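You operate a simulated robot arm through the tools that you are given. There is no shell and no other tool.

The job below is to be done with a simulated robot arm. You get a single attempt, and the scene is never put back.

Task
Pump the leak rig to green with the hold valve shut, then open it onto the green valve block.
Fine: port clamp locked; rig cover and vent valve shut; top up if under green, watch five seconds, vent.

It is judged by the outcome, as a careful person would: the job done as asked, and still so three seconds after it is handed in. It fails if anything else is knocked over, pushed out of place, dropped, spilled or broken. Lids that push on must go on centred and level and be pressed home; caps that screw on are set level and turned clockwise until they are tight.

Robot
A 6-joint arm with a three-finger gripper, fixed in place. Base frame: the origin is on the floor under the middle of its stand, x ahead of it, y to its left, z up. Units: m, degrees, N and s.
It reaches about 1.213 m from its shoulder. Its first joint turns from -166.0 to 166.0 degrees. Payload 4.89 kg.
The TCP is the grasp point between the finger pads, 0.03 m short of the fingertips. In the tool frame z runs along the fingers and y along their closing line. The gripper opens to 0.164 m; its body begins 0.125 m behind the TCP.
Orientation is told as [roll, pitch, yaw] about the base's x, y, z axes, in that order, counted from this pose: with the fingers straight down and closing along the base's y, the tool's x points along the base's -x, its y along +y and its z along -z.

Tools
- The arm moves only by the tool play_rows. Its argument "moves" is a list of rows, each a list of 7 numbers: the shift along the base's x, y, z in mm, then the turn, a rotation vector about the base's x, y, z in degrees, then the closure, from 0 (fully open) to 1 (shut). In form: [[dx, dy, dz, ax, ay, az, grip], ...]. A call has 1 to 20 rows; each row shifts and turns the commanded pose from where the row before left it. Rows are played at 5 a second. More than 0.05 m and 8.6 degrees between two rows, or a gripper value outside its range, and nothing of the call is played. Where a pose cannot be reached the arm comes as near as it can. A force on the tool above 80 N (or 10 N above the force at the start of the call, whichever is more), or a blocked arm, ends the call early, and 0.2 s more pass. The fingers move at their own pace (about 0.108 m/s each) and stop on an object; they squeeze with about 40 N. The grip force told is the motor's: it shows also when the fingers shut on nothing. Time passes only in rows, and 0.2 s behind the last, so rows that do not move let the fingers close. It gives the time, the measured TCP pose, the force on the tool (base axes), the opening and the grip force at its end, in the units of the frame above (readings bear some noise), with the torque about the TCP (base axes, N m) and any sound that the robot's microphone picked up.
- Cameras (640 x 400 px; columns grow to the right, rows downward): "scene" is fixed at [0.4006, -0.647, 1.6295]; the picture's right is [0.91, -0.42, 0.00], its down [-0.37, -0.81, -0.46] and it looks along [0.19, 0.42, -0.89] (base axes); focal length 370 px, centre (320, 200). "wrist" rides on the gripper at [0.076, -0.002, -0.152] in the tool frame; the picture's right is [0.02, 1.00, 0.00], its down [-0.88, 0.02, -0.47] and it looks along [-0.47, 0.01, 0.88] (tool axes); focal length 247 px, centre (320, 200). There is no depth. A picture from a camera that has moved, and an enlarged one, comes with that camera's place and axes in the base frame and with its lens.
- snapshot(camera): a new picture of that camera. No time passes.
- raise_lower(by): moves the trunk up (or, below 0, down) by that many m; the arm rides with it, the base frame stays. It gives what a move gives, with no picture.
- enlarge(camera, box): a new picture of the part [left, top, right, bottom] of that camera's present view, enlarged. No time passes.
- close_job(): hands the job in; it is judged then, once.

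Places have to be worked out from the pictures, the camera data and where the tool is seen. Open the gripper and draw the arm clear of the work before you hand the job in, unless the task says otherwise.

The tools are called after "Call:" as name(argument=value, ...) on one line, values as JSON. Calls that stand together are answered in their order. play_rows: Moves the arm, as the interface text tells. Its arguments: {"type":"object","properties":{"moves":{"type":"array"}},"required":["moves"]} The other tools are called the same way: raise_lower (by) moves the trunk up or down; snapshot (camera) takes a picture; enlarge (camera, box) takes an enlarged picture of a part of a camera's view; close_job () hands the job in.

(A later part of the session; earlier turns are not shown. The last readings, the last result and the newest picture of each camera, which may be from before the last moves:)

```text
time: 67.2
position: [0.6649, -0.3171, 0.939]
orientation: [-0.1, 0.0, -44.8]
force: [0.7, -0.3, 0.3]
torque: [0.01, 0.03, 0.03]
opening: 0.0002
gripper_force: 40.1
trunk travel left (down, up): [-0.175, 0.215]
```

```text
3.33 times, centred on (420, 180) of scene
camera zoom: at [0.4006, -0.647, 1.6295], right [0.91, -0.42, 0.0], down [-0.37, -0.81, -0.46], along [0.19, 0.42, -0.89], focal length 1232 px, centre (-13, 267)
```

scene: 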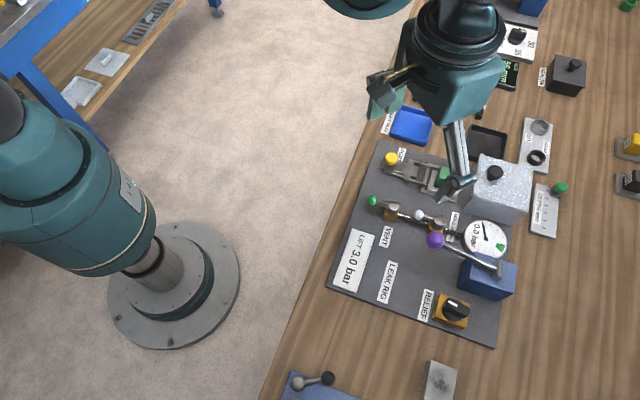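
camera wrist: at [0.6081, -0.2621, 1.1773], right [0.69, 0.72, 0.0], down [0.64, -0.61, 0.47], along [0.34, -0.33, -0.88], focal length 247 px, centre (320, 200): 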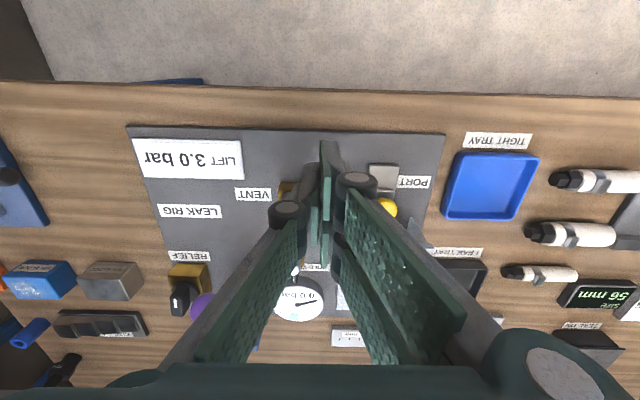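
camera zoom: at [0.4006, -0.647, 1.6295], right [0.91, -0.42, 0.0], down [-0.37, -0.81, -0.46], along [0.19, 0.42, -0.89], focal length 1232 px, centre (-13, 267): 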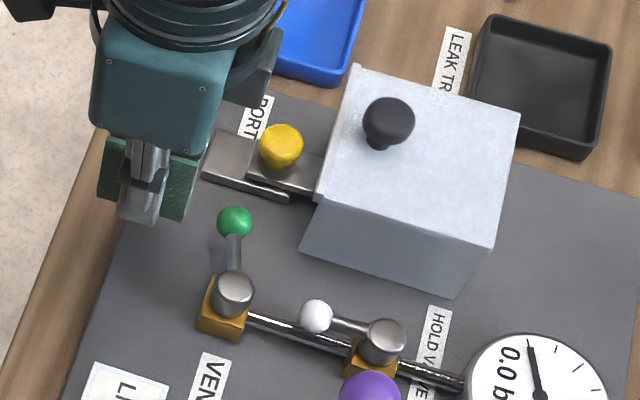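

Call:
play_rows(moves=[[4, -4, 0, 0, 0, 0, 1], [4, -4, 0, 0, 0, 0, 1], [0, 0, 0, 0, 0, 0, 1]])

Call:
play_rows(moves=[[3, -3, 0, 0, 0, 0, 1], [3, -3, 0, 0, 0, 0, 1], [0, 0, 0, 0, 0, 0, 1]])

Call:
enlarge(camera="scene", box=[340, 120, 500, 240])

```text
time: 68.0
position: [0.6733, -0.3251, 0.9372]
orientation: [-0.3, 0.1, -44.9]
force: [-0.5, -0.3, -0.3]
torque: [-0.01, 0.04, -0.02]
opening: 0.0
gripper_force: 40.3
trunk travel left (down, up): [-0.175, 0.215]
```

```text
time: 68.8
position: [0.6787, -0.3316, 0.9368]
orientation: [-0.3, 0.0, -44.7]
force: [0.5, -0.2, 0.5]
torque: [-0.01, 0.0, -0.06]
opening: 0.0
gripper_force: 40.4
trunk travel left (down, up): [-0.175, 0.215]
```

```text
3.33 times, centred on (420, 180) of scene
camera zoom: at [0.4006, -0.647, 1.6295], right [0.91, -0.42, 0.0], down [-0.37, -0.81, -0.46], along [0.19, 0.42, -0.89], focal length 1232 px, centre (-13, 267)
```

zoom: 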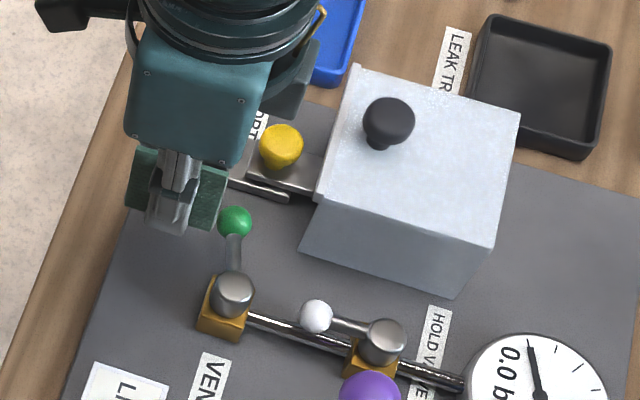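

Call:
play_rows(moves=[[3, -3, 0, 0, 0, 0, 1], [3, -3, 0, 0, 0, 0, 1], [0, 0, 0, 0, 0, 0, 1]])

Call:
play_rows(moves=[[3, -3, 0, 0, 0, 0, 1], [0, 0, 0, 0, 0, 0, 1]])

Call:
play_rows(moves=[[3, -3, 0, 0, 0, 0, 1], [0, 0, 0, 0, 0, 0, 1]])

Call:
enlarge(camera="scene", box=[340, 120, 500, 240])

```text
time: 69.6
position: [0.6835, -0.3364, 0.9374]
orientation: [-0.2, 0.0, -44.8]
force: [-20.4, 20.0, -3.5]
torque: [0.52, 0.57, 0.26]
opening: 0.0
gripper_force: 39.9
trunk travel left (down, up): [-0.175, 0.215]
```

```text
time: 70.2
position: [0.6852, -0.3383, 0.9383]
orientation: [-0.2, 0.2, -44.8]
force: [-55.0, 47.9, -6.2]
torque: [1.32, 1.54, 0.62]
opening: 0.0
gripper_force: 39.9
trunk travel left (down, up): [-0.175, 0.215]
```

```text
time: 70.5
position: [0.6838, -0.3375, 0.9385]
orientation: [-0.3, 0.4, -44.8]
force: [-28.5, 21.2, 18.7]
torque: [0.2, 0.2, 0.21]
opening: 0.0
gripper_force: 40.4
trunk travel left (down, up): [-0.175, 0.215]
stopped in row 1: the force on the tool passed its limit at 88 N (the readings are from after the stop); the commanded pose is now the measured one
```

```text
3.33 times, centred on (420, 180) of scene
camera zoom: at [0.4006, -0.647, 1.6295], right [0.91, -0.42, 0.0], down [-0.37, -0.81, -0.46], along [0.19, 0.42, -0.89], focal length 1232 px, centre (-13, 267)
```

zoom: 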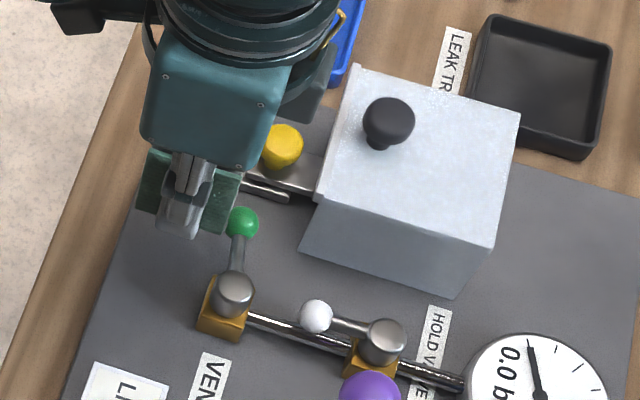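

The lever stops at the same angle again, roughly 82°, under about 80 N from a completely different contact. So that is the valve's own end stop. I'll back off, rise and take a clear look at it.

Call:
play_rows(moves=[[-3, 3, 0, 0, 0, 0, 1], [-6, 6, 0, 0, 0, 0, 1], [0, 0, 30, 0, 0, 0, 1], [0, 0, 40, 0, 0, 0, 0.8], [0, 0, 40, 0, 0, 0, 0.5], [0, 0, 20, 0, 0, 0, 0.4], [0, 0, 0, 0, 0, 0, 0.4]])

Call:
snapshot(camera="wrist")

Call:
enlarge(camera="wrist", box=[240, 100, 400, 260])

Call:
enlarge(camera="scene", box=[350, 150, 490, 240])

```text
time: 72.1
position: [0.6777, -0.3319, 1.0691]
orientation: [-0.3, 0.3, -44.7]
force: [-0.4, -0.3, 0.6]
torque: [-0.03, -0.09, 0.02]
opening: 0.0982
gripper_force: 0.0
trunk travel left (down, up): [-0.175, 0.215]
```

```text
taken
camera wrist: at [0.6231, -0.279, 1.2212], right [0.69, 0.72, 0.0], down [0.64, -0.61, 0.47], along [0.34, -0.33, -0.88], focal length 247 px, centre (320, 200)
```

wrist: 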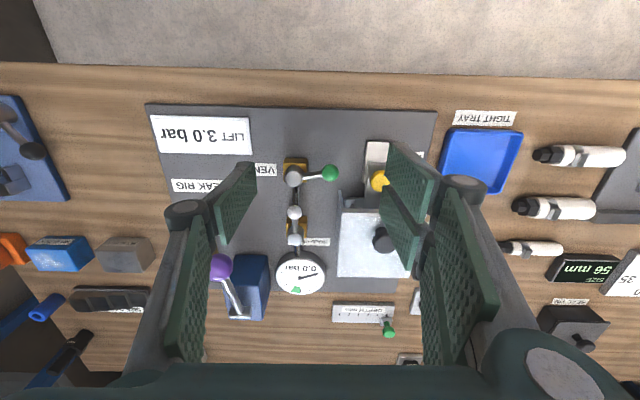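

```text
2.50 times, centred on (320, 180) of wrist
camera zoom: at [0.6231, -0.279, 1.2212], right [0.69, 0.72, 0.0], down [0.64, -0.61, 0.47], along [0.34, -0.33, -0.88], focal length 617 px, centre (320, 250)
```

zoom: 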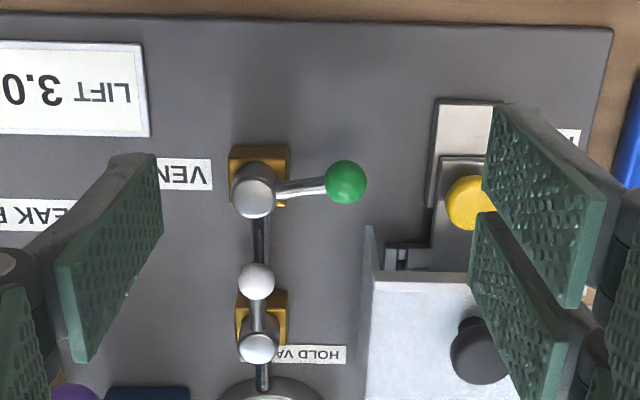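

```text
4.44 times, centred on (420, 195) of scene
camera zoom: at [0.4006, -0.647, 1.6295], right [0.91, -0.42, 0.0], down [-0.37, -0.81, -0.46], along [0.19, 0.42, -0.89], focal length 1642 px, centre (-124, 222)
```

zoom: 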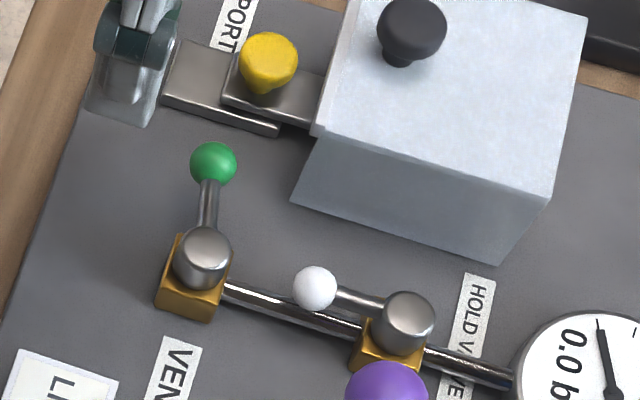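

The vent lever now lies across the pipe, within about 10° of square and at its stop, so I take it as shut. The hold valve is tight between the cover and the pump lever, so I'll measure the gauge, purple ball and cover side more carefully before touching it.

Call:
enlarge(camera="wrist", box=[200, 180, 380, 320])

Call:
enlarge(camera="scene", box=[410, 190, 530, 300])

```text
2.86 times, centred on (290, 250) of wrist
camera zoom: at [0.6231, -0.279, 1.2212], right [0.69, 0.72, 0.0], down [0.64, -0.61, 0.47], along [0.34, -0.33, -0.88], focal length 706 px, centre (406, 57)
```

zoom: 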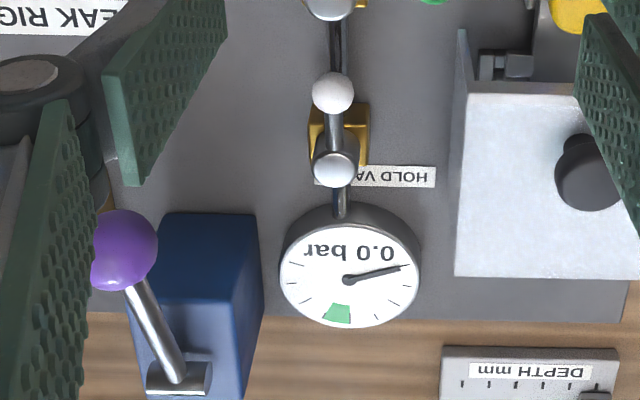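

```text
3.64 times, centred on (470, 245) of scene
camera zoom: at [0.4006, -0.647, 1.6295], right [0.91, -0.42, 0.0], down [-0.37, -0.81, -0.46], along [0.19, 0.42, -0.89], focal length 1344 px, centre (-226, 36)
```

zoom: 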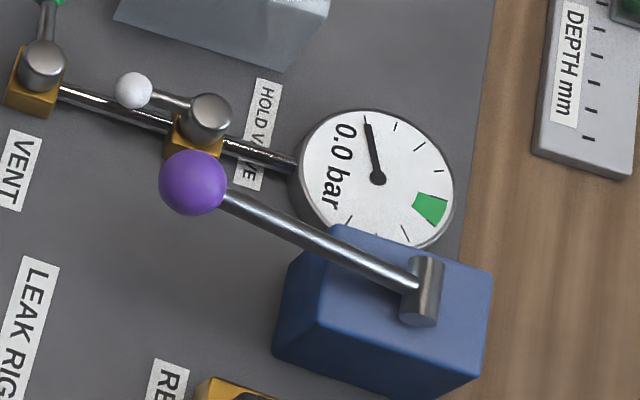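

From two views, the gauge face is at z≈0.90, the purple ball at [0.695, −0.512, 0.996], the pump pivot at [0.783, −0.603, 0.961], the hold axis at [0.765, −0.465] and the white ball at [0.731, −0.432]. I'll turn the closed gripper so its narrow side faces the white ball, then hover just on its pump side.

Call:
play_rows(moves=[[1, -11, 5, 0, 0, -7.5, 0.6], [1, -11, 0, 0, 0, -7.5, 0.8], [1, -11, 0, 0, 0, -7.5, 1], [1, -11, 0, 0, 0, -7.5, 1], [1, -11, 0, 0, 0, -7.5, 1], [2, -11, 0, 0, 0, -7.5, 1], [2, -11, 0, 0, 0, -7.5, 1], [2, -11, 0, 0, 0, -7.5, 1], [2, -11, 0, 0, 0, -7.5, 1], [2, -11, 0, 0, 0, -7.5, 1], [2, -11, 0, 0, 0, -7.5, 1], [2, -10, 0, 0, 0, -7.5, 1], [0, 0, 0, 0, 0, 0, 1]])

Call:
snapshot(camera="wrist")

Call:
enlarge(camera="scene", box=[350, 150, 530, 290])

```text
time: 74.9
position: [0.6971, -0.4619, 1.073]
orientation: [-0.2, 0.3, -134.9]
force: [0.8, -0.5, 0.3]
torque: [0.03, 0.03, 0.01]
opening: 0.0001
gripper_force: 39.8
trunk travel left (down, up): [-0.175, 0.215]
```

```text
taken
camera wrist: at [0.7493, -0.4079, 1.2245], right [0.72, -0.69, 0.0], down [-0.61, -0.64, 0.47], along [-0.33, -0.34, -0.88], focal length 247 px, centre (320, 200)
```

wrist: 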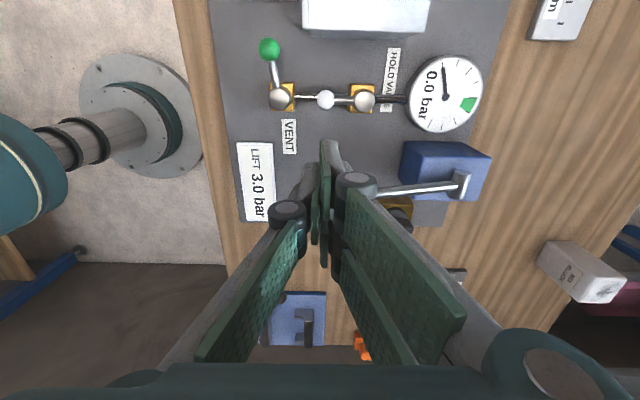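

```text
2.86 times, centred on (440, 220) of scene
camera zoom: at [0.4006, -0.647, 1.6295], right [0.91, -0.42, 0.0], down [-0.37, -0.81, -0.46], along [0.19, 0.42, -0.89], focal length 1056 px, centre (-23, 143)
```

zoom: 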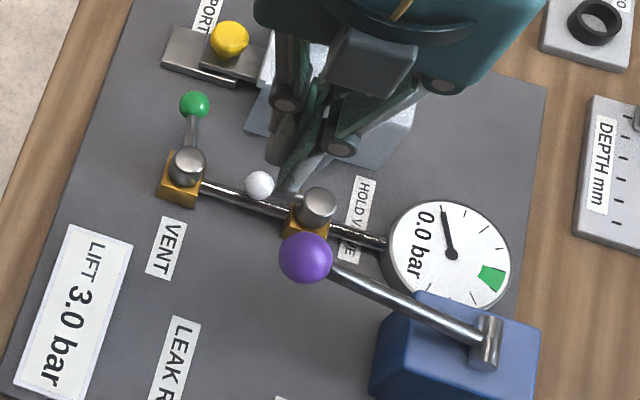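

With this orientation the pair's knuckles would pass too near the purple ball. I'll rotate to yaw +45, so the single finger is on the inner side, keeping the height.

Call:
play_rows(moves=[[0, 0, 3, 0, 0, 8.2, 1], [0, 0, 0, 0, 0, 8.2, 1], [0, 0, 0, 0, 0, 8.2, 1], [0, 0, 0, 0, 0, 8.2, 1], [0, 0, 0, 0, 0, 8.2, 1], [0, 0, 0, 0, 0, 8.2, 1], [0, 0, 0, 0, 0, 8.2, 1], [0, 0, 0, 0, 0, 8.2, 1], [0, 0, 0, 0, 0, 8.2, 1], [0, 0, 0, 0, 0, 8.2, 1], [0, 0, 0, 0, 0, 8.2, 1], [0, 0, 0, 0, 0, 8.2, 1], [0, 0, 0, 0, 0, 8.2, 1], [0, 0, 0, 0, 0, 8.2, 1], [0, 0, 0, 0, 0, 8.2, 1], [0, 0, 0, 0, 0, 8.2, 1], [0, 0, 0, 0, 0, 8.2, 1], [0, 0, 0, 0, 0, 8.2, 1], [0, 0, 0, 0, 0, 8.2, 1], [0, 0, 0, 0, 0, 8.2, 1]])

Call:
play_rows(moves=[[0, 0, 0, 0, 0, 8.0, 1], [0, 0, 0, 0, 0, 8.0, 1], [2, -5, 0, 0, 0, 0, 1], [0, 0, 0, 0, 0, 0, 1]])

Call:
snapshot(camera="wrist")

Call:
enlarge(camera="scene", box=[350, 150, 530, 290])

```text
time: 79.1
position: [0.6959, -0.4622, 1.0761]
orientation: [-0.3, 0.3, 29.3]
force: [-0.1, -0.8, -0.4]
torque: [-0.01, -0.01, -0.02]
opening: 0.0
gripper_force: 40.4
trunk travel left (down, up): [-0.175, 0.215]
```

```text
time: 80.1
position: [0.7006, -0.4669, 1.074]
orientation: [-0.3, 0.4, 45.2]
force: [0.7, 0.4, 0.1]
torque: [0.02, 0.01, 0.0]
opening: 0.0
gripper_force: 40.4
trunk travel left (down, up): [-0.175, 0.215]
```

```text
taken
camera wrist: at [0.6458, -0.5207, 1.2268], right [-0.73, 0.69, 0.0], down [0.61, 0.64, 0.47], along [0.33, 0.34, -0.88], focal length 247 px, centre (320, 200)
```

wrist: 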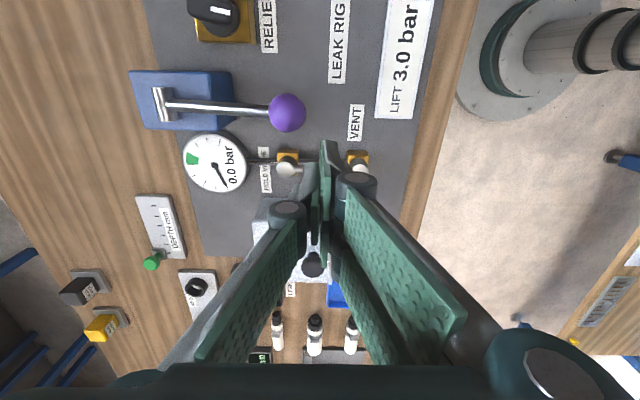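

```text
2.86 times, centred on (440, 220) of scene
camera zoom: at [0.4006, -0.647, 1.6295], right [0.91, -0.42, 0.0], down [-0.37, -0.81, -0.46], along [0.19, 0.42, -0.89], focal length 1056 px, centre (-23, 143)
```

zoom: 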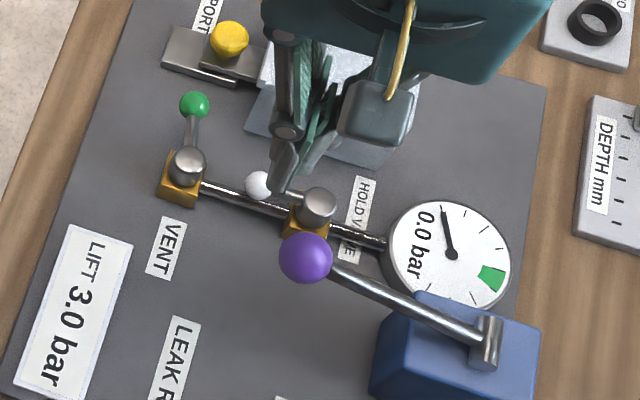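

Now the single finger is on the inner side, well clear of the purple ball. I'll descend beside the white ball.

Call:
play_rows(moves=[[0, 0, -35, 0, 0, 0, 1], [0, 0, -35, 0, 0, 0, 1], [0, 0, -30, 0, 0, 0, 1], [0, 0, 0, 0, 0, 0, 1]])

Call:
enlarge(camera="scene", box=[380, 170, 510, 270])

Call:
snapshot(camera="wrist")

```text
time: 81.1
position: [0.7001, -0.4639, 0.9762]
orientation: [-0.3, 0.4, 45.2]
force: [1.5, -1.0, 0.2]
torque: [0.05, 0.07, 0.0]
opening: 0.0
gripper_force: 39.9
trunk travel left (down, up): [-0.175, 0.215]
```

```text
4.00 times, centred on (445, 220) of scene
camera zoom: at [0.4006, -0.647, 1.6295], right [0.91, -0.42, 0.0], down [-0.37, -0.81, -0.46], along [0.19, 0.42, -0.89], focal length 1478 px, centre (-180, 120)
```

zoom: 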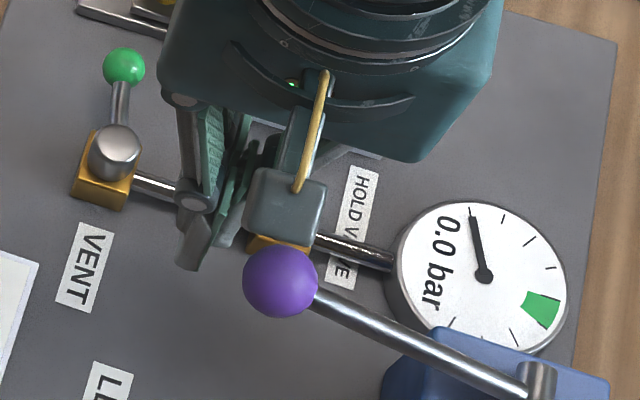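

```text
taken
camera wrist: at [0.6466, -0.5187, 1.1275], right [-0.72, 0.69, 0.0], down [0.61, 0.64, 0.47], along [0.33, 0.34, -0.88], focal length 247 px, centre (320, 200)
```

wrist: 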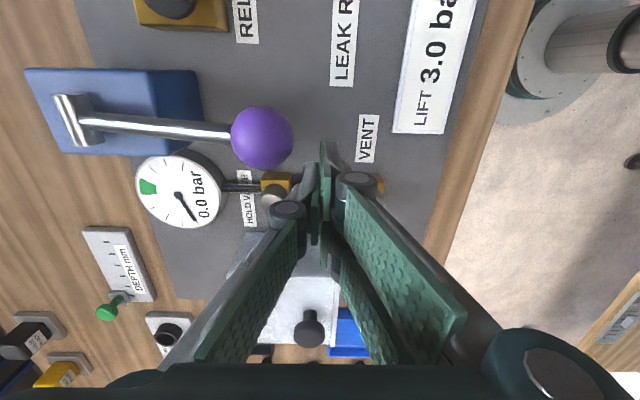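

Call:
play_rows(moves=[[0, -3, -20, 0, 0, 0, 1], [0, 0, -19, 0, 0, 0, 1], [0, 0, 0, 0, 0, 0, 1]])

Call:
enlarge(camera="scene", box=[380, 170, 510, 270])

Call:
enlarge(camera="wrist", box=[220, 120, 400, 260])

```text
time: 81.9
position: [0.7008, -0.4691, 0.9369]
orientation: [-0.3, 0.3, 45.2]
force: [0.1, -0.2, -0.5]
torque: [-0.01, 0.04, 0.02]
opening: 0.0001
gripper_force: 39.8
trunk travel left (down, up): [-0.175, 0.215]
```

```text
4.00 times, centred on (445, 220) of scene
camera zoom: at [0.4006, -0.647, 1.6295], right [0.91, -0.42, 0.0], down [-0.37, -0.81, -0.46], along [0.19, 0.42, -0.89], focal length 1478 px, centre (-180, 120)
```

zoom: 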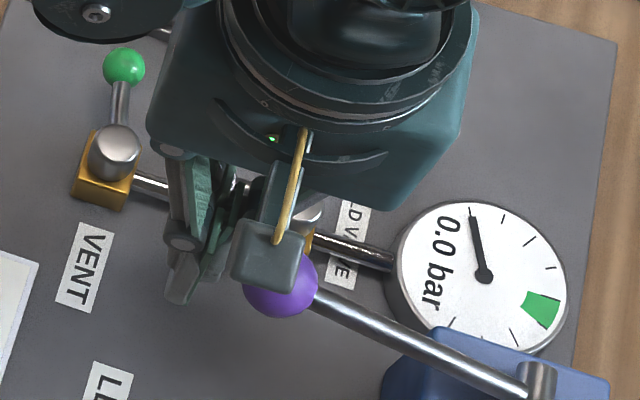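

```text
2.86 times, centred on (310, 190) of wrist
camera zoom: at [0.6477, -0.5232, 1.089], right [-0.72, 0.69, 0.0], down [0.61, 0.64, 0.47], along [0.33, 0.34, -0.88], focal length 706 px, centre (349, 229)
```

zoom: 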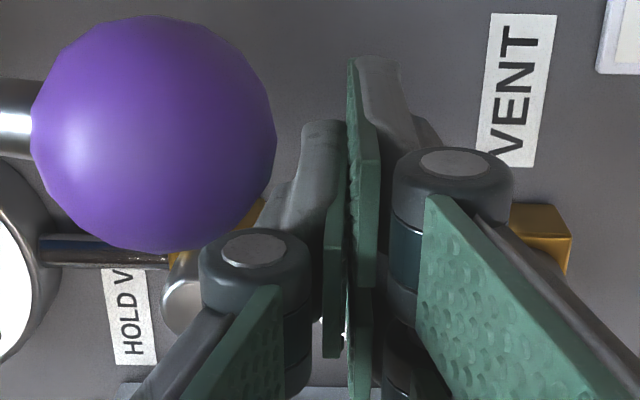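

I'm positioned just on the pump side of the white ball. I'll push it toward the port side in small steps, watching the force for the first contact.

Call:
play_rows(moves=[[2.8, 2.8, 0, 0, 0, 0, 1], [2.8, 2.8, 0, 0, 0, 0, 1], [0, 0, 0, 0, 0, 0, 1]])

Call:
play_rows(moves=[[1.4, 1.4, 0, 0, 0, 0, 1], [1.4, 1.4, 0, 0, 0, 0, 1], [0, 0, 0, 0, 0, 0, 1]])

Call:
play_rows(moves=[[1.4, 1.4, 0, 0, 0, 0, 1], [1.4, 1.4, 0, 0, 0, 0, 1], [0, 0, 0, 0, 0, 0, 1]])

Call:
enlarge(camera="wrist", box=[220, 120, 400, 260])

```text
time: 82.7
position: [0.7045, -0.4638, 0.9372]
orientation: [-0.3, 0.3, 45.1]
force: [-16.2, -18.9, 8.4]
torque: [-0.18, 0.35, -0.05]
opening: 0.0
gripper_force: 40.6
trunk travel left (down, up): [-0.175, 0.215]
```

```text
time: 83.5
position: [0.7053, -0.4633, 0.9373]
orientation: [-0.3, 0.4, 45.1]
force: [-42.8, -53.9, 18.5]
torque: [-0.77, 0.99, -0.19]
opening: 0.0
gripper_force: 39.9
trunk travel left (down, up): [-0.175, 0.215]
```

```text
time: 84.0
position: [0.7048, -0.4644, 0.9373]
orientation: [-0.3, 0.7, 44.9]
force: [-22.7, -20.4, 12.2]
torque: [-0.25, 0.06, 0.14]
opening: 0.0
gripper_force: 40.2
trunk travel left (down, up): [-0.175, 0.215]
stopped in row 2: the force on the tool passed its limit at 83 N (the readings are from after the stop); the commanded pose is now the measured one
```

```text
2.86 times, centred on (310, 190) of wrist
camera zoom: at [0.6516, -0.5173, 1.089], right [-0.72, 0.69, -0.01], down [0.61, 0.64, 0.46], along [0.32, 0.33, -0.89], focal length 706 px, centre (349, 229)
```

zoom: 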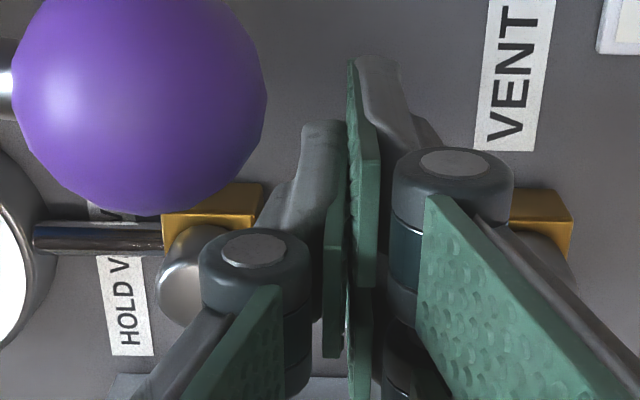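

Contact came right at the ball and it resisted hard, over 80 N, so the hold lever is already against its stop on this side and must turn the other way, toward the pump. I'll back off, rise and check the lever.

Call:
play_rows(moves=[[-3, -3, 0, 0, 0, 0, 1], [-2, -2, 0, 0.3, -0.5, 0, 1], [0, 0, 30, 0, 0, 0, 1], [0, 0, 40, 0, 0, 0, 1], [0, 0, 40, 0, 0, 0, 0.8], [10, 10, 30, 0, 0, 0, 0.65], [0, 0, 0, 0, 0, 0, 0.65]])

Call:
enlarge(camera="wrist", box=[180, 80, 400, 240])

Call:
enlarge(camera="scene", box=[350, 150, 530, 290])

```text
time: 85.6
position: [0.7118, -0.4566, 1.0763]
orientation: [-0.4, 0.2, 45.1]
force: [-0.3, 0.1, 0.2]
torque: [-0.02, -0.09, 0.01]
opening: 0.0575
gripper_force: 0.0
trunk travel left (down, up): [-0.175, 0.215]
```

```text
2.50 times, centred on (290, 160) of wrist
camera zoom: at [0.6581, -0.5107, 1.2269], right [-0.72, 0.69, -0.01], down [0.61, 0.64, 0.47], along [0.33, 0.34, -0.88], focal length 617 px, centre (395, 300)
```

zoom: 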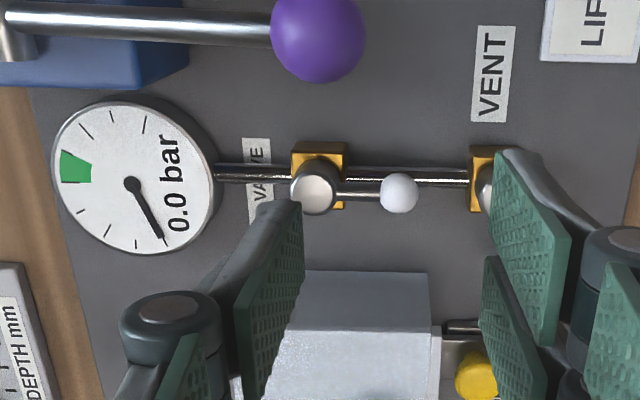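

```text
2.86 times, centred on (440, 220) of scene
camera zoom: at [0.4006, -0.647, 1.6295], right [0.91, -0.42, 0.0], down [-0.37, -0.81, -0.46], along [0.19, 0.42, -0.89], focal length 1056 px, centre (-23, 143)
```

zoom: 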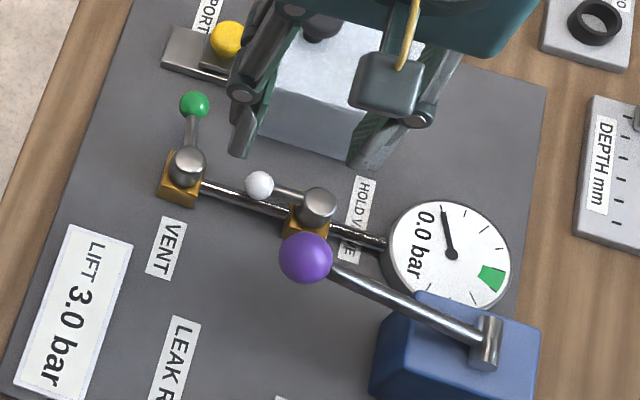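

The hold lever is unmoved, in line and against its stop, so it shuts by swinging toward the pump. I'll turn the gripper to yaw 135, with the single finger on the cover side, and hover over the white ball narrowly open.

Call:
play_rows(moves=[[1.5, 2, 0, 0, 0, 7.5, 0.7], [1.5, 2, 0, 0, 0, 7.5, 0.78], [1.5, 2, 0, 0, 0, 7.5, 0.78], [1.5, 2, 0, 0, 0, 7.5, 0.78], [1.5, 2, 0, 0, 0, 7.5, 0.78], [1.5, 2, 0, 0, 0, 7.5, 0.78], [1.5, 2, 0, 0, 0, 7.5, 0.78], [1.5, 2, 0, 0, 0, 7.5, 0.78], [1.5, 1, 0, 0, 0, 7.5, 0.78], [1.5, 1, 0, 0, 0, 7.5, 0.78], [1.5, 1, 0, 0, 0, 7.5, 0.78], [1.5, 1, 0, 0, 0, 7.4, 0.78], [0, 0, 0, 0, 0, 0, 0.78]])

Call:
snapshot(camera="wrist")

Call:
enlarge(camera="wrist", box=[230, 80, 410, 220])

```text
time: 88.4
position: [0.7302, -0.4352, 1.0759]
orientation: [-0.4, 0.0, 135.1]
force: [-0.1, -0.1, 0.1]
torque: [0.01, 0.05, 0.01]
opening: 0.0359
gripper_force: 0.0
trunk travel left (down, up): [-0.175, 0.215]
```

```text
taken
camera wrist: at [0.7841, -0.4887, 1.227], right [-0.69, -0.72, -0.01], down [-0.64, 0.61, 0.47], along [-0.34, 0.33, -0.88], focal length 247 px, centre (320, 200)
```

wrist: 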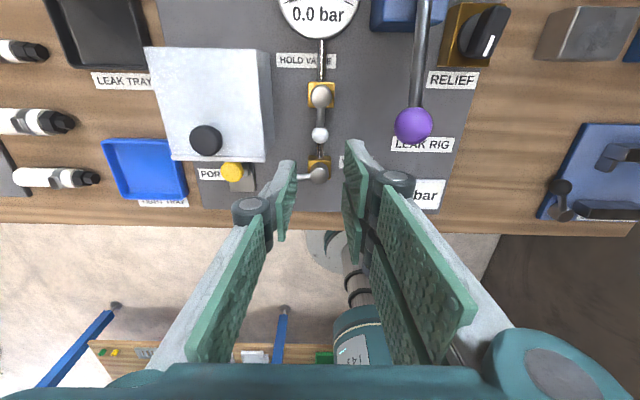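

```text
2.86 times, centred on (320, 150) of wrist
camera zoom: at [0.7841, -0.4887, 1.227], right [-0.69, -0.72, -0.01], down [-0.64, 0.61, 0.47], along [-0.34, 0.33, -0.88], focal length 706 px, centre (320, 343)
```

zoom: 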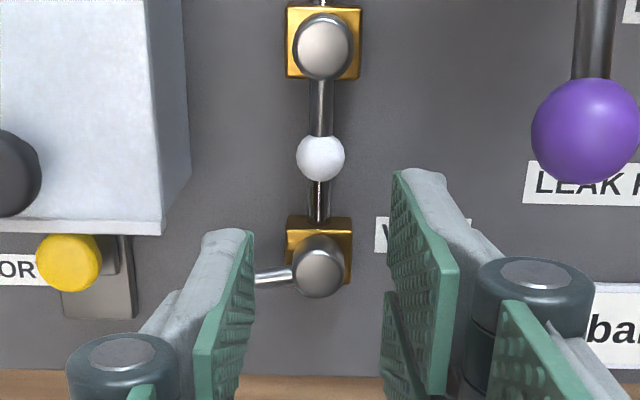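

The white ball is laterally aligned with the tool. I'll shift 3 mm toward the pump side to keep the finger clear of the cover, descend partway and re-check.

Call:
play_rows(moves=[[-1.1, -1.1, -30, 0, 0, 0, 0.78], [-1, -1, -30, 0, 0, 0, 0.78], [0, 0, -20, 0.3, 0, 0, 0.78], [0, 0, 0, 0, 0, 0, 0.78]])

Call:
enlarge(camera="wrist", box=[230, 100, 410, 240])

Call:
enlarge(camera="scene", box=[390, 160, 510, 260])

```text
time: 89.4
position: [0.7291, -0.4381, 0.9936]
orientation: [-0.5, -0.1, 134.9]
force: [0.9, -0.3, -0.4]
torque: [0.04, 0.02, -0.01]
opening: 0.036
gripper_force: 0.1
trunk travel left (down, up): [-0.175, 0.215]
```

```text
2.86 times, centred on (320, 170) of wrist
camera zoom: at [0.7826, -0.4916, 1.1442], right [-0.69, -0.72, -0.01], down [-0.64, 0.61, 0.48], along [-0.34, 0.34, -0.88], focal length 706 px, centre (320, 286)
```

zoom: 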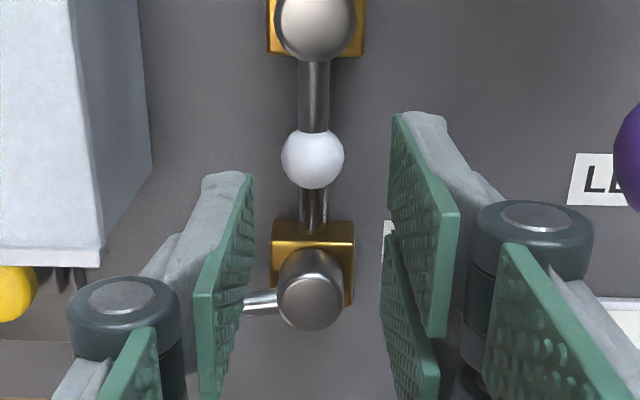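

```text
4.00 times, centred on (450, 210) of scene
camera zoom: at [0.4006, -0.647, 1.6295], right [0.91, -0.42, 0.0], down [-0.37, -0.81, -0.46], along [0.19, 0.42, -0.89], focal length 1478 px, centre (-200, 160)
```

zoom: 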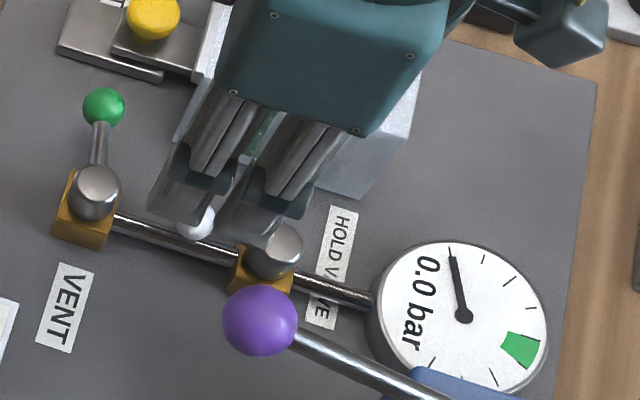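

Call:
play_rows(moves=[[0, 0, -25, 0.2, 0, 0, 0.78], [0, 0, -20, 0, 0, 0, 0.78], [0, 0, -12, 0, 0, 0, 0.78], [0, 0, 0, 0, 0, 0, 0.78]])

Call:
enlarge(camera="wrist", box=[230, 100, 410, 240])

Call:
enlarge(camera="scene", box=[390, 160, 510, 260])

```text
time: 90.4
position: [0.7288, -0.4383, 0.9384]
orientation: [-0.9, -0.3, 135.0]
force: [-0.5, -0.2, 0.2]
torque: [0.02, 0.02, -0.04]
opening: 0.0362
gripper_force: 0.1
trunk travel left (down, up): [-0.175, 0.215]
```

```text
2.86 times, centred on (320, 170) of wrist
camera zoom: at [0.7816, -0.4925, 1.0884], right [-0.69, -0.72, -0.01], down [-0.64, 0.6, 0.48], along [-0.34, 0.34, -0.88], focal length 706 px, centre (320, 286)
```

zoom: 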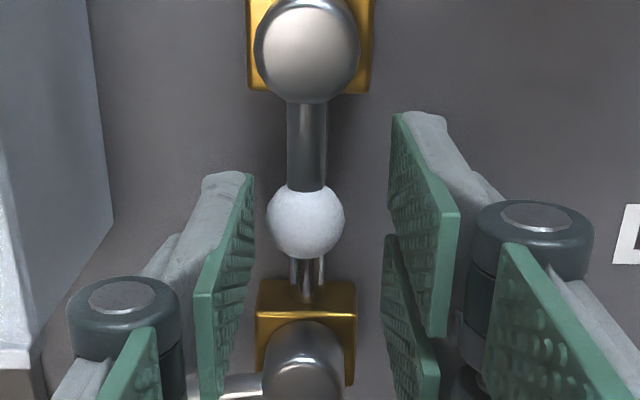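

```text
4.00 times, centred on (450, 210) of scene
camera zoom: at [0.4006, -0.647, 1.6295], right [0.91, -0.42, 0.0], down [-0.37, -0.81, -0.46], along [0.19, 0.42, -0.89], focal length 1478 px, centre (-200, 160)
```

zoom: 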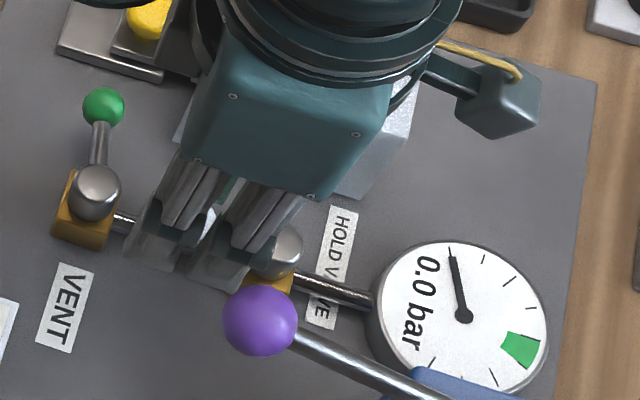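

The white ball sits between the fingers. I'll level the tool, shift 1.5 mm inward and close on it.

Call:
play_rows(moves=[[1, -1, -1, -0.85, 0.42, 0, 0.78], [0, 0, 0, 0, 0, 0, 0.85], [0, 0, 0, 0, 0, 0, 0.93], [0, 0, 0, 0, 0, 0, 0.93], [0, 0, 0, 0, 0, 0, 0.93]])

Call:
enlarge(camera="wrist", box=[230, 100, 410, 240])

```text
time: 91.6
position: [0.7289, -0.439, 0.9365]
orientation: [0.1, 0.0, 135.0]
force: [-1.9, 2.0, -2.7]
torque: [-0.01, 0.04, 0.05]
opening: 0.0206
gripper_force: 45.1
trunk travel left (down, up): [-0.175, 0.215]
```

```text
2.86 times, centred on (320, 170) of wrist
camera zoom: at [0.7836, -0.4918, 1.0882], right [-0.69, -0.72, 0.0], down [-0.64, 0.61, 0.47], along [-0.34, 0.33, -0.88], focal length 706 px, centre (320, 286)
```

zoom: 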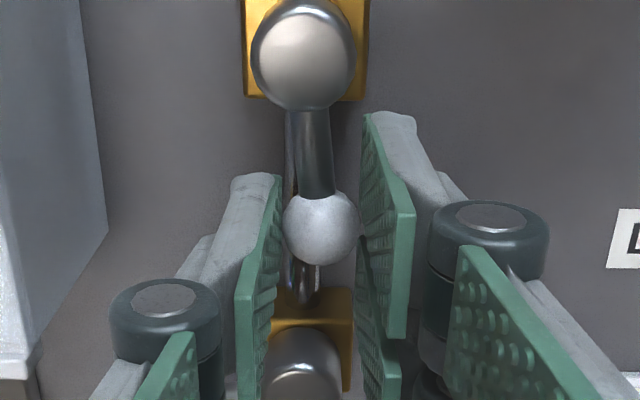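

The grip already nudged the lever a few degrees toward the pump, so that is its free direction. I'll swing it round its axis in small steps, turning the tool with it.

Call:
play_rows(moves=[[-3.27, -4.81, 0, 0, 0, 7.5, 0.93], [0, 0, 0, 0, 0, 0, 0.93]])

Call:
play_rows(moves=[[-2.62, -5.2, 0, 0, 0, 7.5, 0.93], [0, 0, 0, 0, 0, 0, 0.93]])

Call:
enlarge(camera="wrist", box=[230, 100, 410, 240])

```text
time: 92.2
position: [0.732, -0.4337, 0.9363]
orientation: [0.6, 0.1, 141.1]
force: [-26.5, -28.6, -11.9]
torque: [-0.55, 0.73, -0.35]
opening: 0.0207
gripper_force: 45.0
out of reach, approached as far as the arm can: row 1
trunk travel left (down, up): [-0.175, 0.215]
```

```text
time: 92.8
position: [0.7333, -0.4339, 0.9365]
orientation: [0.6, 0.1, 141.2]
force: [-37.8, -38.1, -16.6]
torque: [-1.01, 0.91, -0.34]
opening: 0.0211
gripper_force: 45.2
out of reach, approached as far as the arm can: row 1
trunk travel left (down, up): [-0.175, 0.215]
```

```text
2.86 times, centred on (320, 170) of wrist
camera zoom: at [0.7934, -0.4789, 1.0886], right [-0.61, -0.79, 0.01], down [-0.7, 0.54, 0.47], along [-0.38, 0.28, -0.88], focal length 706 px, centre (320, 286)
```

zoom: 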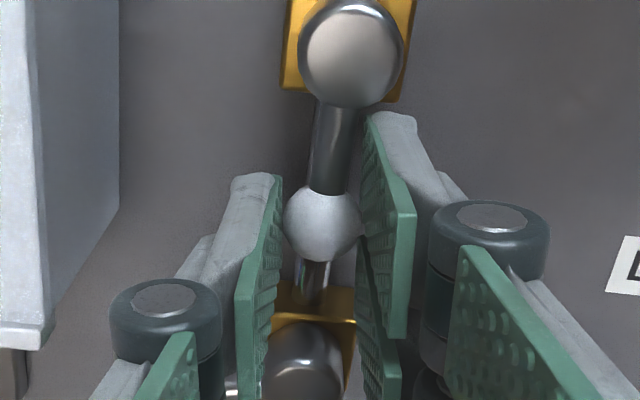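

The wrist can't turn past about yaw 141, so this orientation won't work. I'll undo to the grip pose, release and rise, then re-grip from the opposite orientation (yaw −45), which has the rotation room.

Call:
play_rows(moves=[[2.62, 5.2, 0, 0, 0, -7.5, 0.93], [3.27, 4.81, 0, 0, 0, -7.5, 0.93], [0, 0, 0, 0, 0, 0, 0.93]])

```text
time: 93.2
position: [0.7333, -0.4332, 0.9369]
orientation: [0.9, 0.3, 134.3]
force: [-20.5, -24.3, -8.0]
torque: [-0.9, 0.46, 0.1]
opening: 0.0211
gripper_force: 44.8
trunk travel left (down, up): [-0.175, 0.215]
stopped in row 2: the force on the tool passed its limit at 87 N (the readings are from after the stop); the commanded pose is now the measured one
```

Call:
play_rows(moves=[[-1.5, -1.5, 0, 0, 0, 0, 0.93], [-1.5, -1.5, 0, 0, 0, 0, 0.93], [0, 0, 0, 0, 0, 0, 0.93]])

Call:
play_rows(moves=[[0, 0, 0, 0, 0, 0, 0.82], [0, 0, 0, 0, 0, 0, 0.79], [0, 0, 15, 0, 0, 0, 0.79], [0, 0, 30, 0, 0, 0, 0.79], [0, 0, 45, 0, 0, 0, 0.79], [0, 0, 45, 0, 0, 0, 0.79], [0, 0, 0, 0, 0, 0, 0.79]])

```text
time: 94.0
position: [0.732, -0.4346, 0.9357]
orientation: [0.8, 0.1, 134.3]
force: [-10.0, -13.9, -10.6]
torque: [-0.43, 0.06, 0.32]
opening: 0.0209
gripper_force: 45.1
trunk travel left (down, up): [-0.175, 0.215]
```

```text
time: 95.6
position: [0.7329, -0.4338, 1.074]
orientation: [0.9, 0.3, 134.3]
force: [-1.5, -0.2, 0.0]
torque: [-0.05, -0.07, -0.01]
opening: 0.0345
gripper_force: 0.0
trunk travel left (down, up): [-0.175, 0.215]
```

Call:
play_rows(moves=[[0, 0, 3, 0.84, -0.43, 0, 0.79], [0, 0, 0, 0, 0, -8.2, 0.79], [0, 0, 0, 0, 0, -8.2, 0.79], [0, 0, 0, 0, 0, -8.2, 0.79], [0, 0, 0, 0, 0, -8.2, 0.79], [0, 0, 0, 0, 0, -8.2, 0.79], [0, 0, 0, 0, 0, -8.2, 0.79], [0, 0, 0, 0, 0, -8.2, 0.79], [0, 0, 0, 0, 0, -8.2, 0.79], [0, 0, 0, 0, 0, -8.2, 0.79], [0, 0, 0, 0, 0, -8.2, 0.79], [0, 0, 0, 0, 0, -8.2, 0.79], [0, 0, 0, 0, 0, -8.2, 0.79], [0, 0, 0, 0, 0, -8.2, 0.79], [0, 0, 0, 0, 0, -8.2, 0.79], [0, 0, 0, 0, 0, -8.2, 0.79], [0, 0, 0, 0, 0, -8.2, 0.79], [0, 0, 0, 0, 0, -8.2, 0.79], [0, 0, 0, 0, 0, -8.2, 0.79], [0, 0, 0, 0, 0, -8.2, 0.79]])

Call:
play_rows(moves=[[-1, -2, 0, 0, 0, -8.0, 0.79], [-0.8, -1.9, 0, 0, 0, -8.0, 0.79], [0, 0, 0, 0, 0, -7.5, 0.79], [0, 0, 0, 0, 0, 0, 0.79]])

Call:
snapshot(camera="wrist")

Call:
enlarge(camera="scene", box=[350, 130, 530, 290])

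```text
time: 99.8
position: [0.7327, -0.433, 1.0751]
orientation: [0.0, 0.0, -21.6]
force: [0.1, -0.5, 0.3]
torque: [-0.01, 0.02, 0.02]
opening: 0.0346
gripper_force: 0.0
trunk travel left (down, up): [-0.175, 0.215]
```

```text
time: 100.8
position: [0.7297, -0.4377, 1.0753]
orientation: [0.0, 0.1, -45.2]
force: [0.9, -1.0, -0.7]
torque: [-0.02, 0.01, 0.0]
opening: 0.0345
gripper_force: 0.2
trunk travel left (down, up): [-0.175, 0.215]
```

```text
taken
camera wrist: at [0.6739, -0.3852, 1.2264], right [0.69, 0.72, 0.0], down [0.64, -0.61, 0.47], along [0.34, -0.33, -0.88], focal length 247 px, centre (320, 200)
```

wrist: 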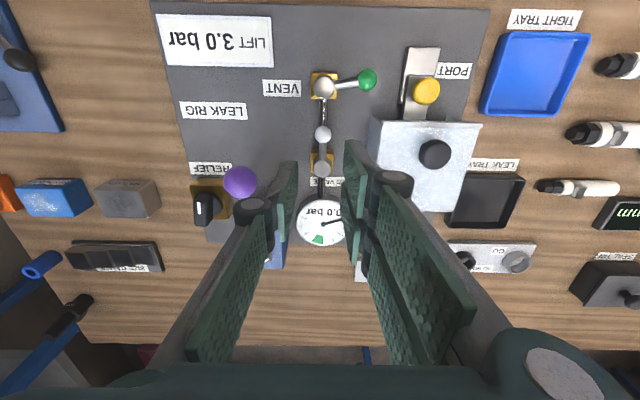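

```text
2.50 times, centred on (440, 210) of scene
camera zoom: at [0.4006, -0.647, 1.6295], right [0.91, -0.42, 0.0], down [-0.37, -0.81, -0.46], along [0.19, 0.42, -0.89], focal length 924 px, centre (20, 175)
```

zoom: 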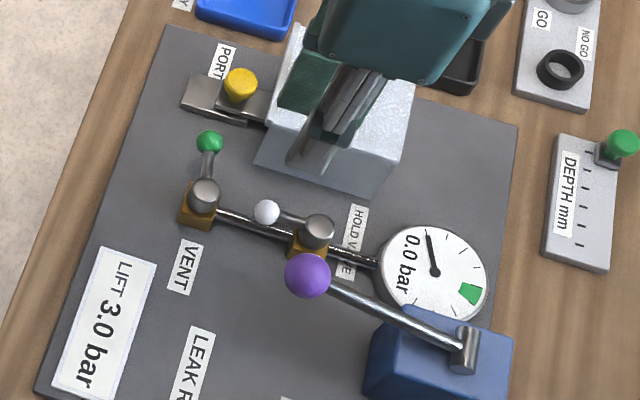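

Everything looks intact. The tool is at yaw −45 above the white ball, biased slightly to the pump side, so I'll descend and grip.

Call:
play_rows(moves=[[0.7, -0.7, -40, 0, 0, 0, 0.78], [0, 0, -40, 0, 0, 0, 0.78], [0, 0, -35, 0, 0, 0, 0.78], [0, 0, 0, 0, 0, 0, 0.78]])

Call:
enlarge(camera="wrist", box=[230, 100, 410, 240])

Call:
enlarge(camera="scene", box=[390, 160, 510, 260])

```text
time: 101.8
position: [0.7319, -0.4382, 0.9569]
orientation: [0.0, 0.1, -45.0]
force: [0.3, 0.0, -1.0]
torque: [0.07, 0.06, 0.02]
opening: 0.0358
gripper_force: 0.0
trunk travel left (down, up): [-0.175, 0.215]
```

```text
2.86 times, centred on (320, 170) of wrist
camera zoom: at [0.6751, -0.385, 1.1084], right [0.69, 0.72, 0.0], down [0.64, -0.61, 0.47], along [0.34, -0.33, -0.88], focal length 706 px, centre (320, 286)
```

zoom: 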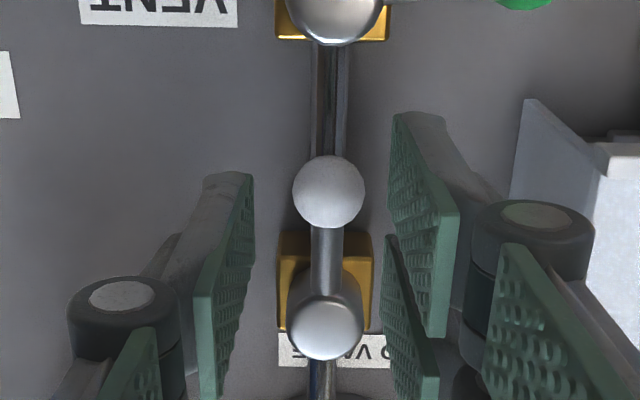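

```text
4.00 times, centred on (450, 210) of scene
camera zoom: at [0.4006, -0.647, 1.6295], right [0.91, -0.42, 0.0], down [-0.37, -0.81, -0.46], along [0.19, 0.42, -0.89], focal length 1478 px, centre (-200, 160)
```

zoom: 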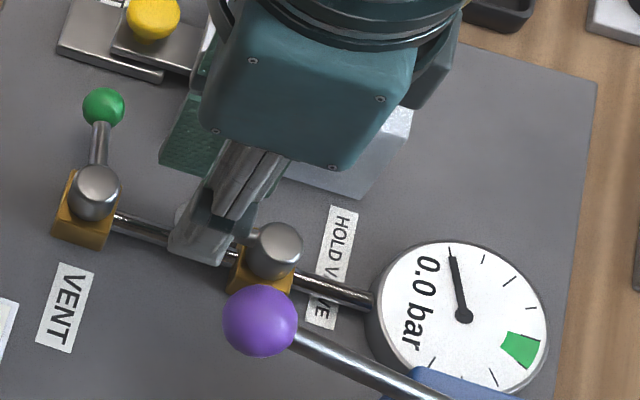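

The pair's knuckle is within a couple of millimetres of the cover side. I'll shift 2 mm toward the pump, then descend the rest and close.

Call:
play_rows(moves=[[-1.6, -1.6, 0, 0, 0, 0, 0.78], [0, 0, -12, 0, 0, 0, 0.79], [0, 0, -10, 0, 0, 0, 0.79], [0, 0, 0, 0, 0, 0, 0.79]])

Call:
play_rows(moves=[[0, 0, 0, 0, 0, 0, 0.86], [0, 0, 0, 0, 0, 0, 0.93], [0, 0, 0, 0, 0, 0, 0.93], [0, 0, 0, 0, 0, 0, 0.93]])

Call:
enlarge(camera="wrist", box=[230, 100, 410, 240])

```text
time: 102.8
position: [0.7279, -0.439, 0.9394]
orientation: [-0.1, 0.0, -45.1]
force: [0.5, 0.6, -0.6]
torque: [0.0, 0.04, 0.02]
opening: 0.0347
gripper_force: 0.0
trunk travel left (down, up): [-0.175, 0.215]
```

```text
time: 103.8
position: [0.7298, -0.4395, 0.9372]
orientation: [-0.1, 0.1, -45.0]
force: [-2.8, -2.4, -3.5]
torque: [-0.11, 0.04, -0.14]
opening: 0.0206
gripper_force: 44.8
trunk travel left (down, up): [-0.175, 0.215]
```

```text
2.86 times, centred on (320, 170) of wrist
camera zoom: at [0.6727, -0.3862, 1.0888], right [0.69, 0.72, 0.0], down [0.64, -0.61, 0.47], along [0.34, -0.33, -0.88], focal length 706 px, centre (320, 286)
```

zoom: 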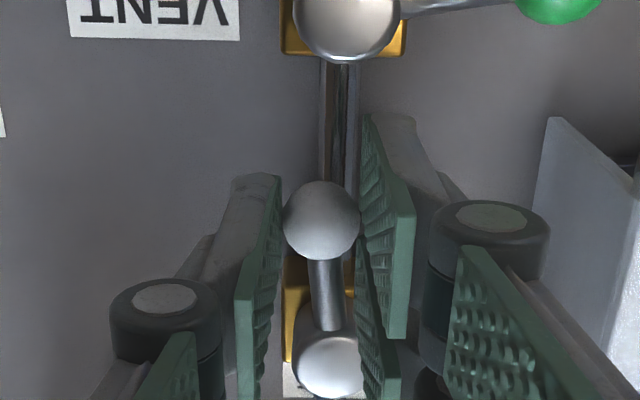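

Gripped. Now I'll swing counter-clockwise toward the pump side, one step first as a check.

Call:
play_rows(moves=[[-3.35, -4.92, 0, 0, 0, 7.5, 0.93], [0, 0, 0, 0, 0, 0, 0.93]])

Call:
play_rows(moves=[[-2.68, -5.32, 0, 0, 0, 7.5, 0.93], [0, 0, 0, 0, 0, 0, 0.93]])

Call:
enlarge(camera="wrist", box=[230, 100, 410, 240])

```text
time: 104.4
position: [0.726, -0.4436, 0.938]
orientation: [0.0, 0.0, -37.4]
force: [-14.8, 6.7, -12.1]
torque: [0.15, 0.35, -0.12]
opening: 0.0208
gripper_force: 45.3
trunk travel left (down, up): [-0.175, 0.215]
```

```text
time: 105.0
position: [0.7236, -0.4497, 0.9382]
orientation: [0.0, 0.0, -30.1]
force: [-22.0, 10.3, -17.6]
torque: [0.27, 0.68, 0.02]
opening: 0.0208
gripper_force: 44.8
trunk travel left (down, up): [-0.175, 0.215]
```

```text
2.86 times, centred on (320, 170) of wrist
camera zoom: at [0.655, -0.4123, 1.0889], right [0.48, 0.88, 0.0], down [0.77, -0.42, 0.47], along [0.41, -0.23, -0.88], focal length 706 px, centre (320, 286)
```

zoom: 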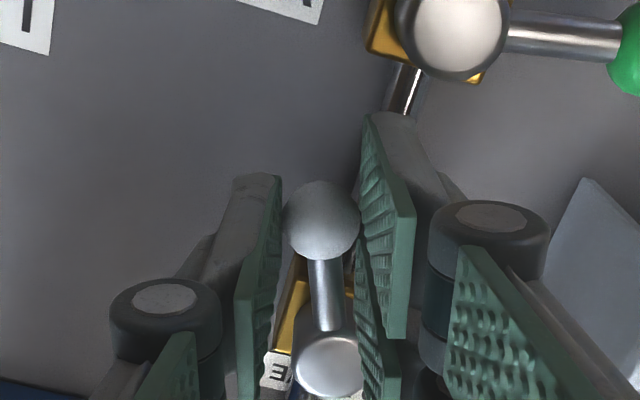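

The lever is following the tool freely. I'll continue with a small outward and downward correction.

Call:
play_rows(moves=[[-3.4, -5.2, -0.6, 0, 0, 7.5, 0.93], [0, 0, 0, 0, 0, 0, 0.93], [-1.25, -6.0, 0, 0, 0, 7.5, 0.93], [0, 0, 0, 0, 0, 0, 0.93]])

Call:
play_rows(moves=[[-0.45, -6.1, 0, 0, 0, 7.5, 0.93], [0, 0, 0, 0, 0, 0, 0.93], [0.35, -6.1, 0, 0, 0, 7.5, 0.93], [0, 0, 0, 0, 0, 0, 0.93]])

Call:
enlarge(camera="wrist", box=[200, 80, 420, 250])

Call:
enlarge(camera="scene", box=[390, 170, 510, 270])

```text
time: 106.0
position: [0.7188, -0.461, 0.9378]
orientation: [-0.1, -0.1, -14.9]
force: [-10.3, 12.4, -4.2]
torque: [0.32, 0.14, 0.47]
opening: 0.0207
gripper_force: 45.3
trunk travel left (down, up): [-0.175, 0.215]
```

```text
time: 107.0
position: [0.7198, -0.4728, 0.9375]
orientation: [-0.1, 0.0, 0.1]
force: [-2.4, 5.8, -34.2]
torque: [0.11, -0.26, 0.27]
opening: 0.0209
gripper_force: 44.8
trunk travel left (down, up): [-0.175, 0.215]
```

```text
2.35 times, centred on (310, 165) of wrist
camera zoom: at [0.6423, -0.4763, 1.0891], right [-0.02, 1.0, 0.0], down [0.88, 0.02, 0.47], along [0.47, 0.01, -0.88], focal length 581 px, centre (344, 282)
```

zoom: 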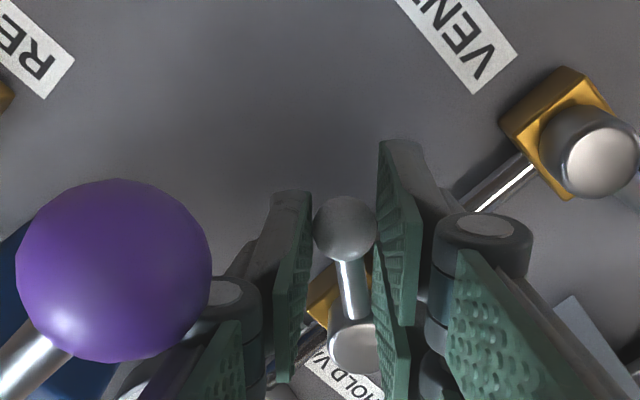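

```text
4.00 times, centred on (450, 220) of scene
camera zoom: at [0.4006, -0.647, 1.6295], right [0.91, -0.42, 0.0], down [-0.37, -0.81, -0.46], along [0.19, 0.42, -0.89], focal length 1478 px, centre (-200, 120)
```

zoom: 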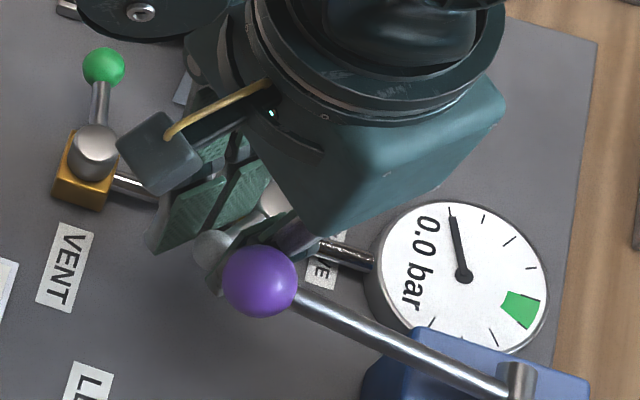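

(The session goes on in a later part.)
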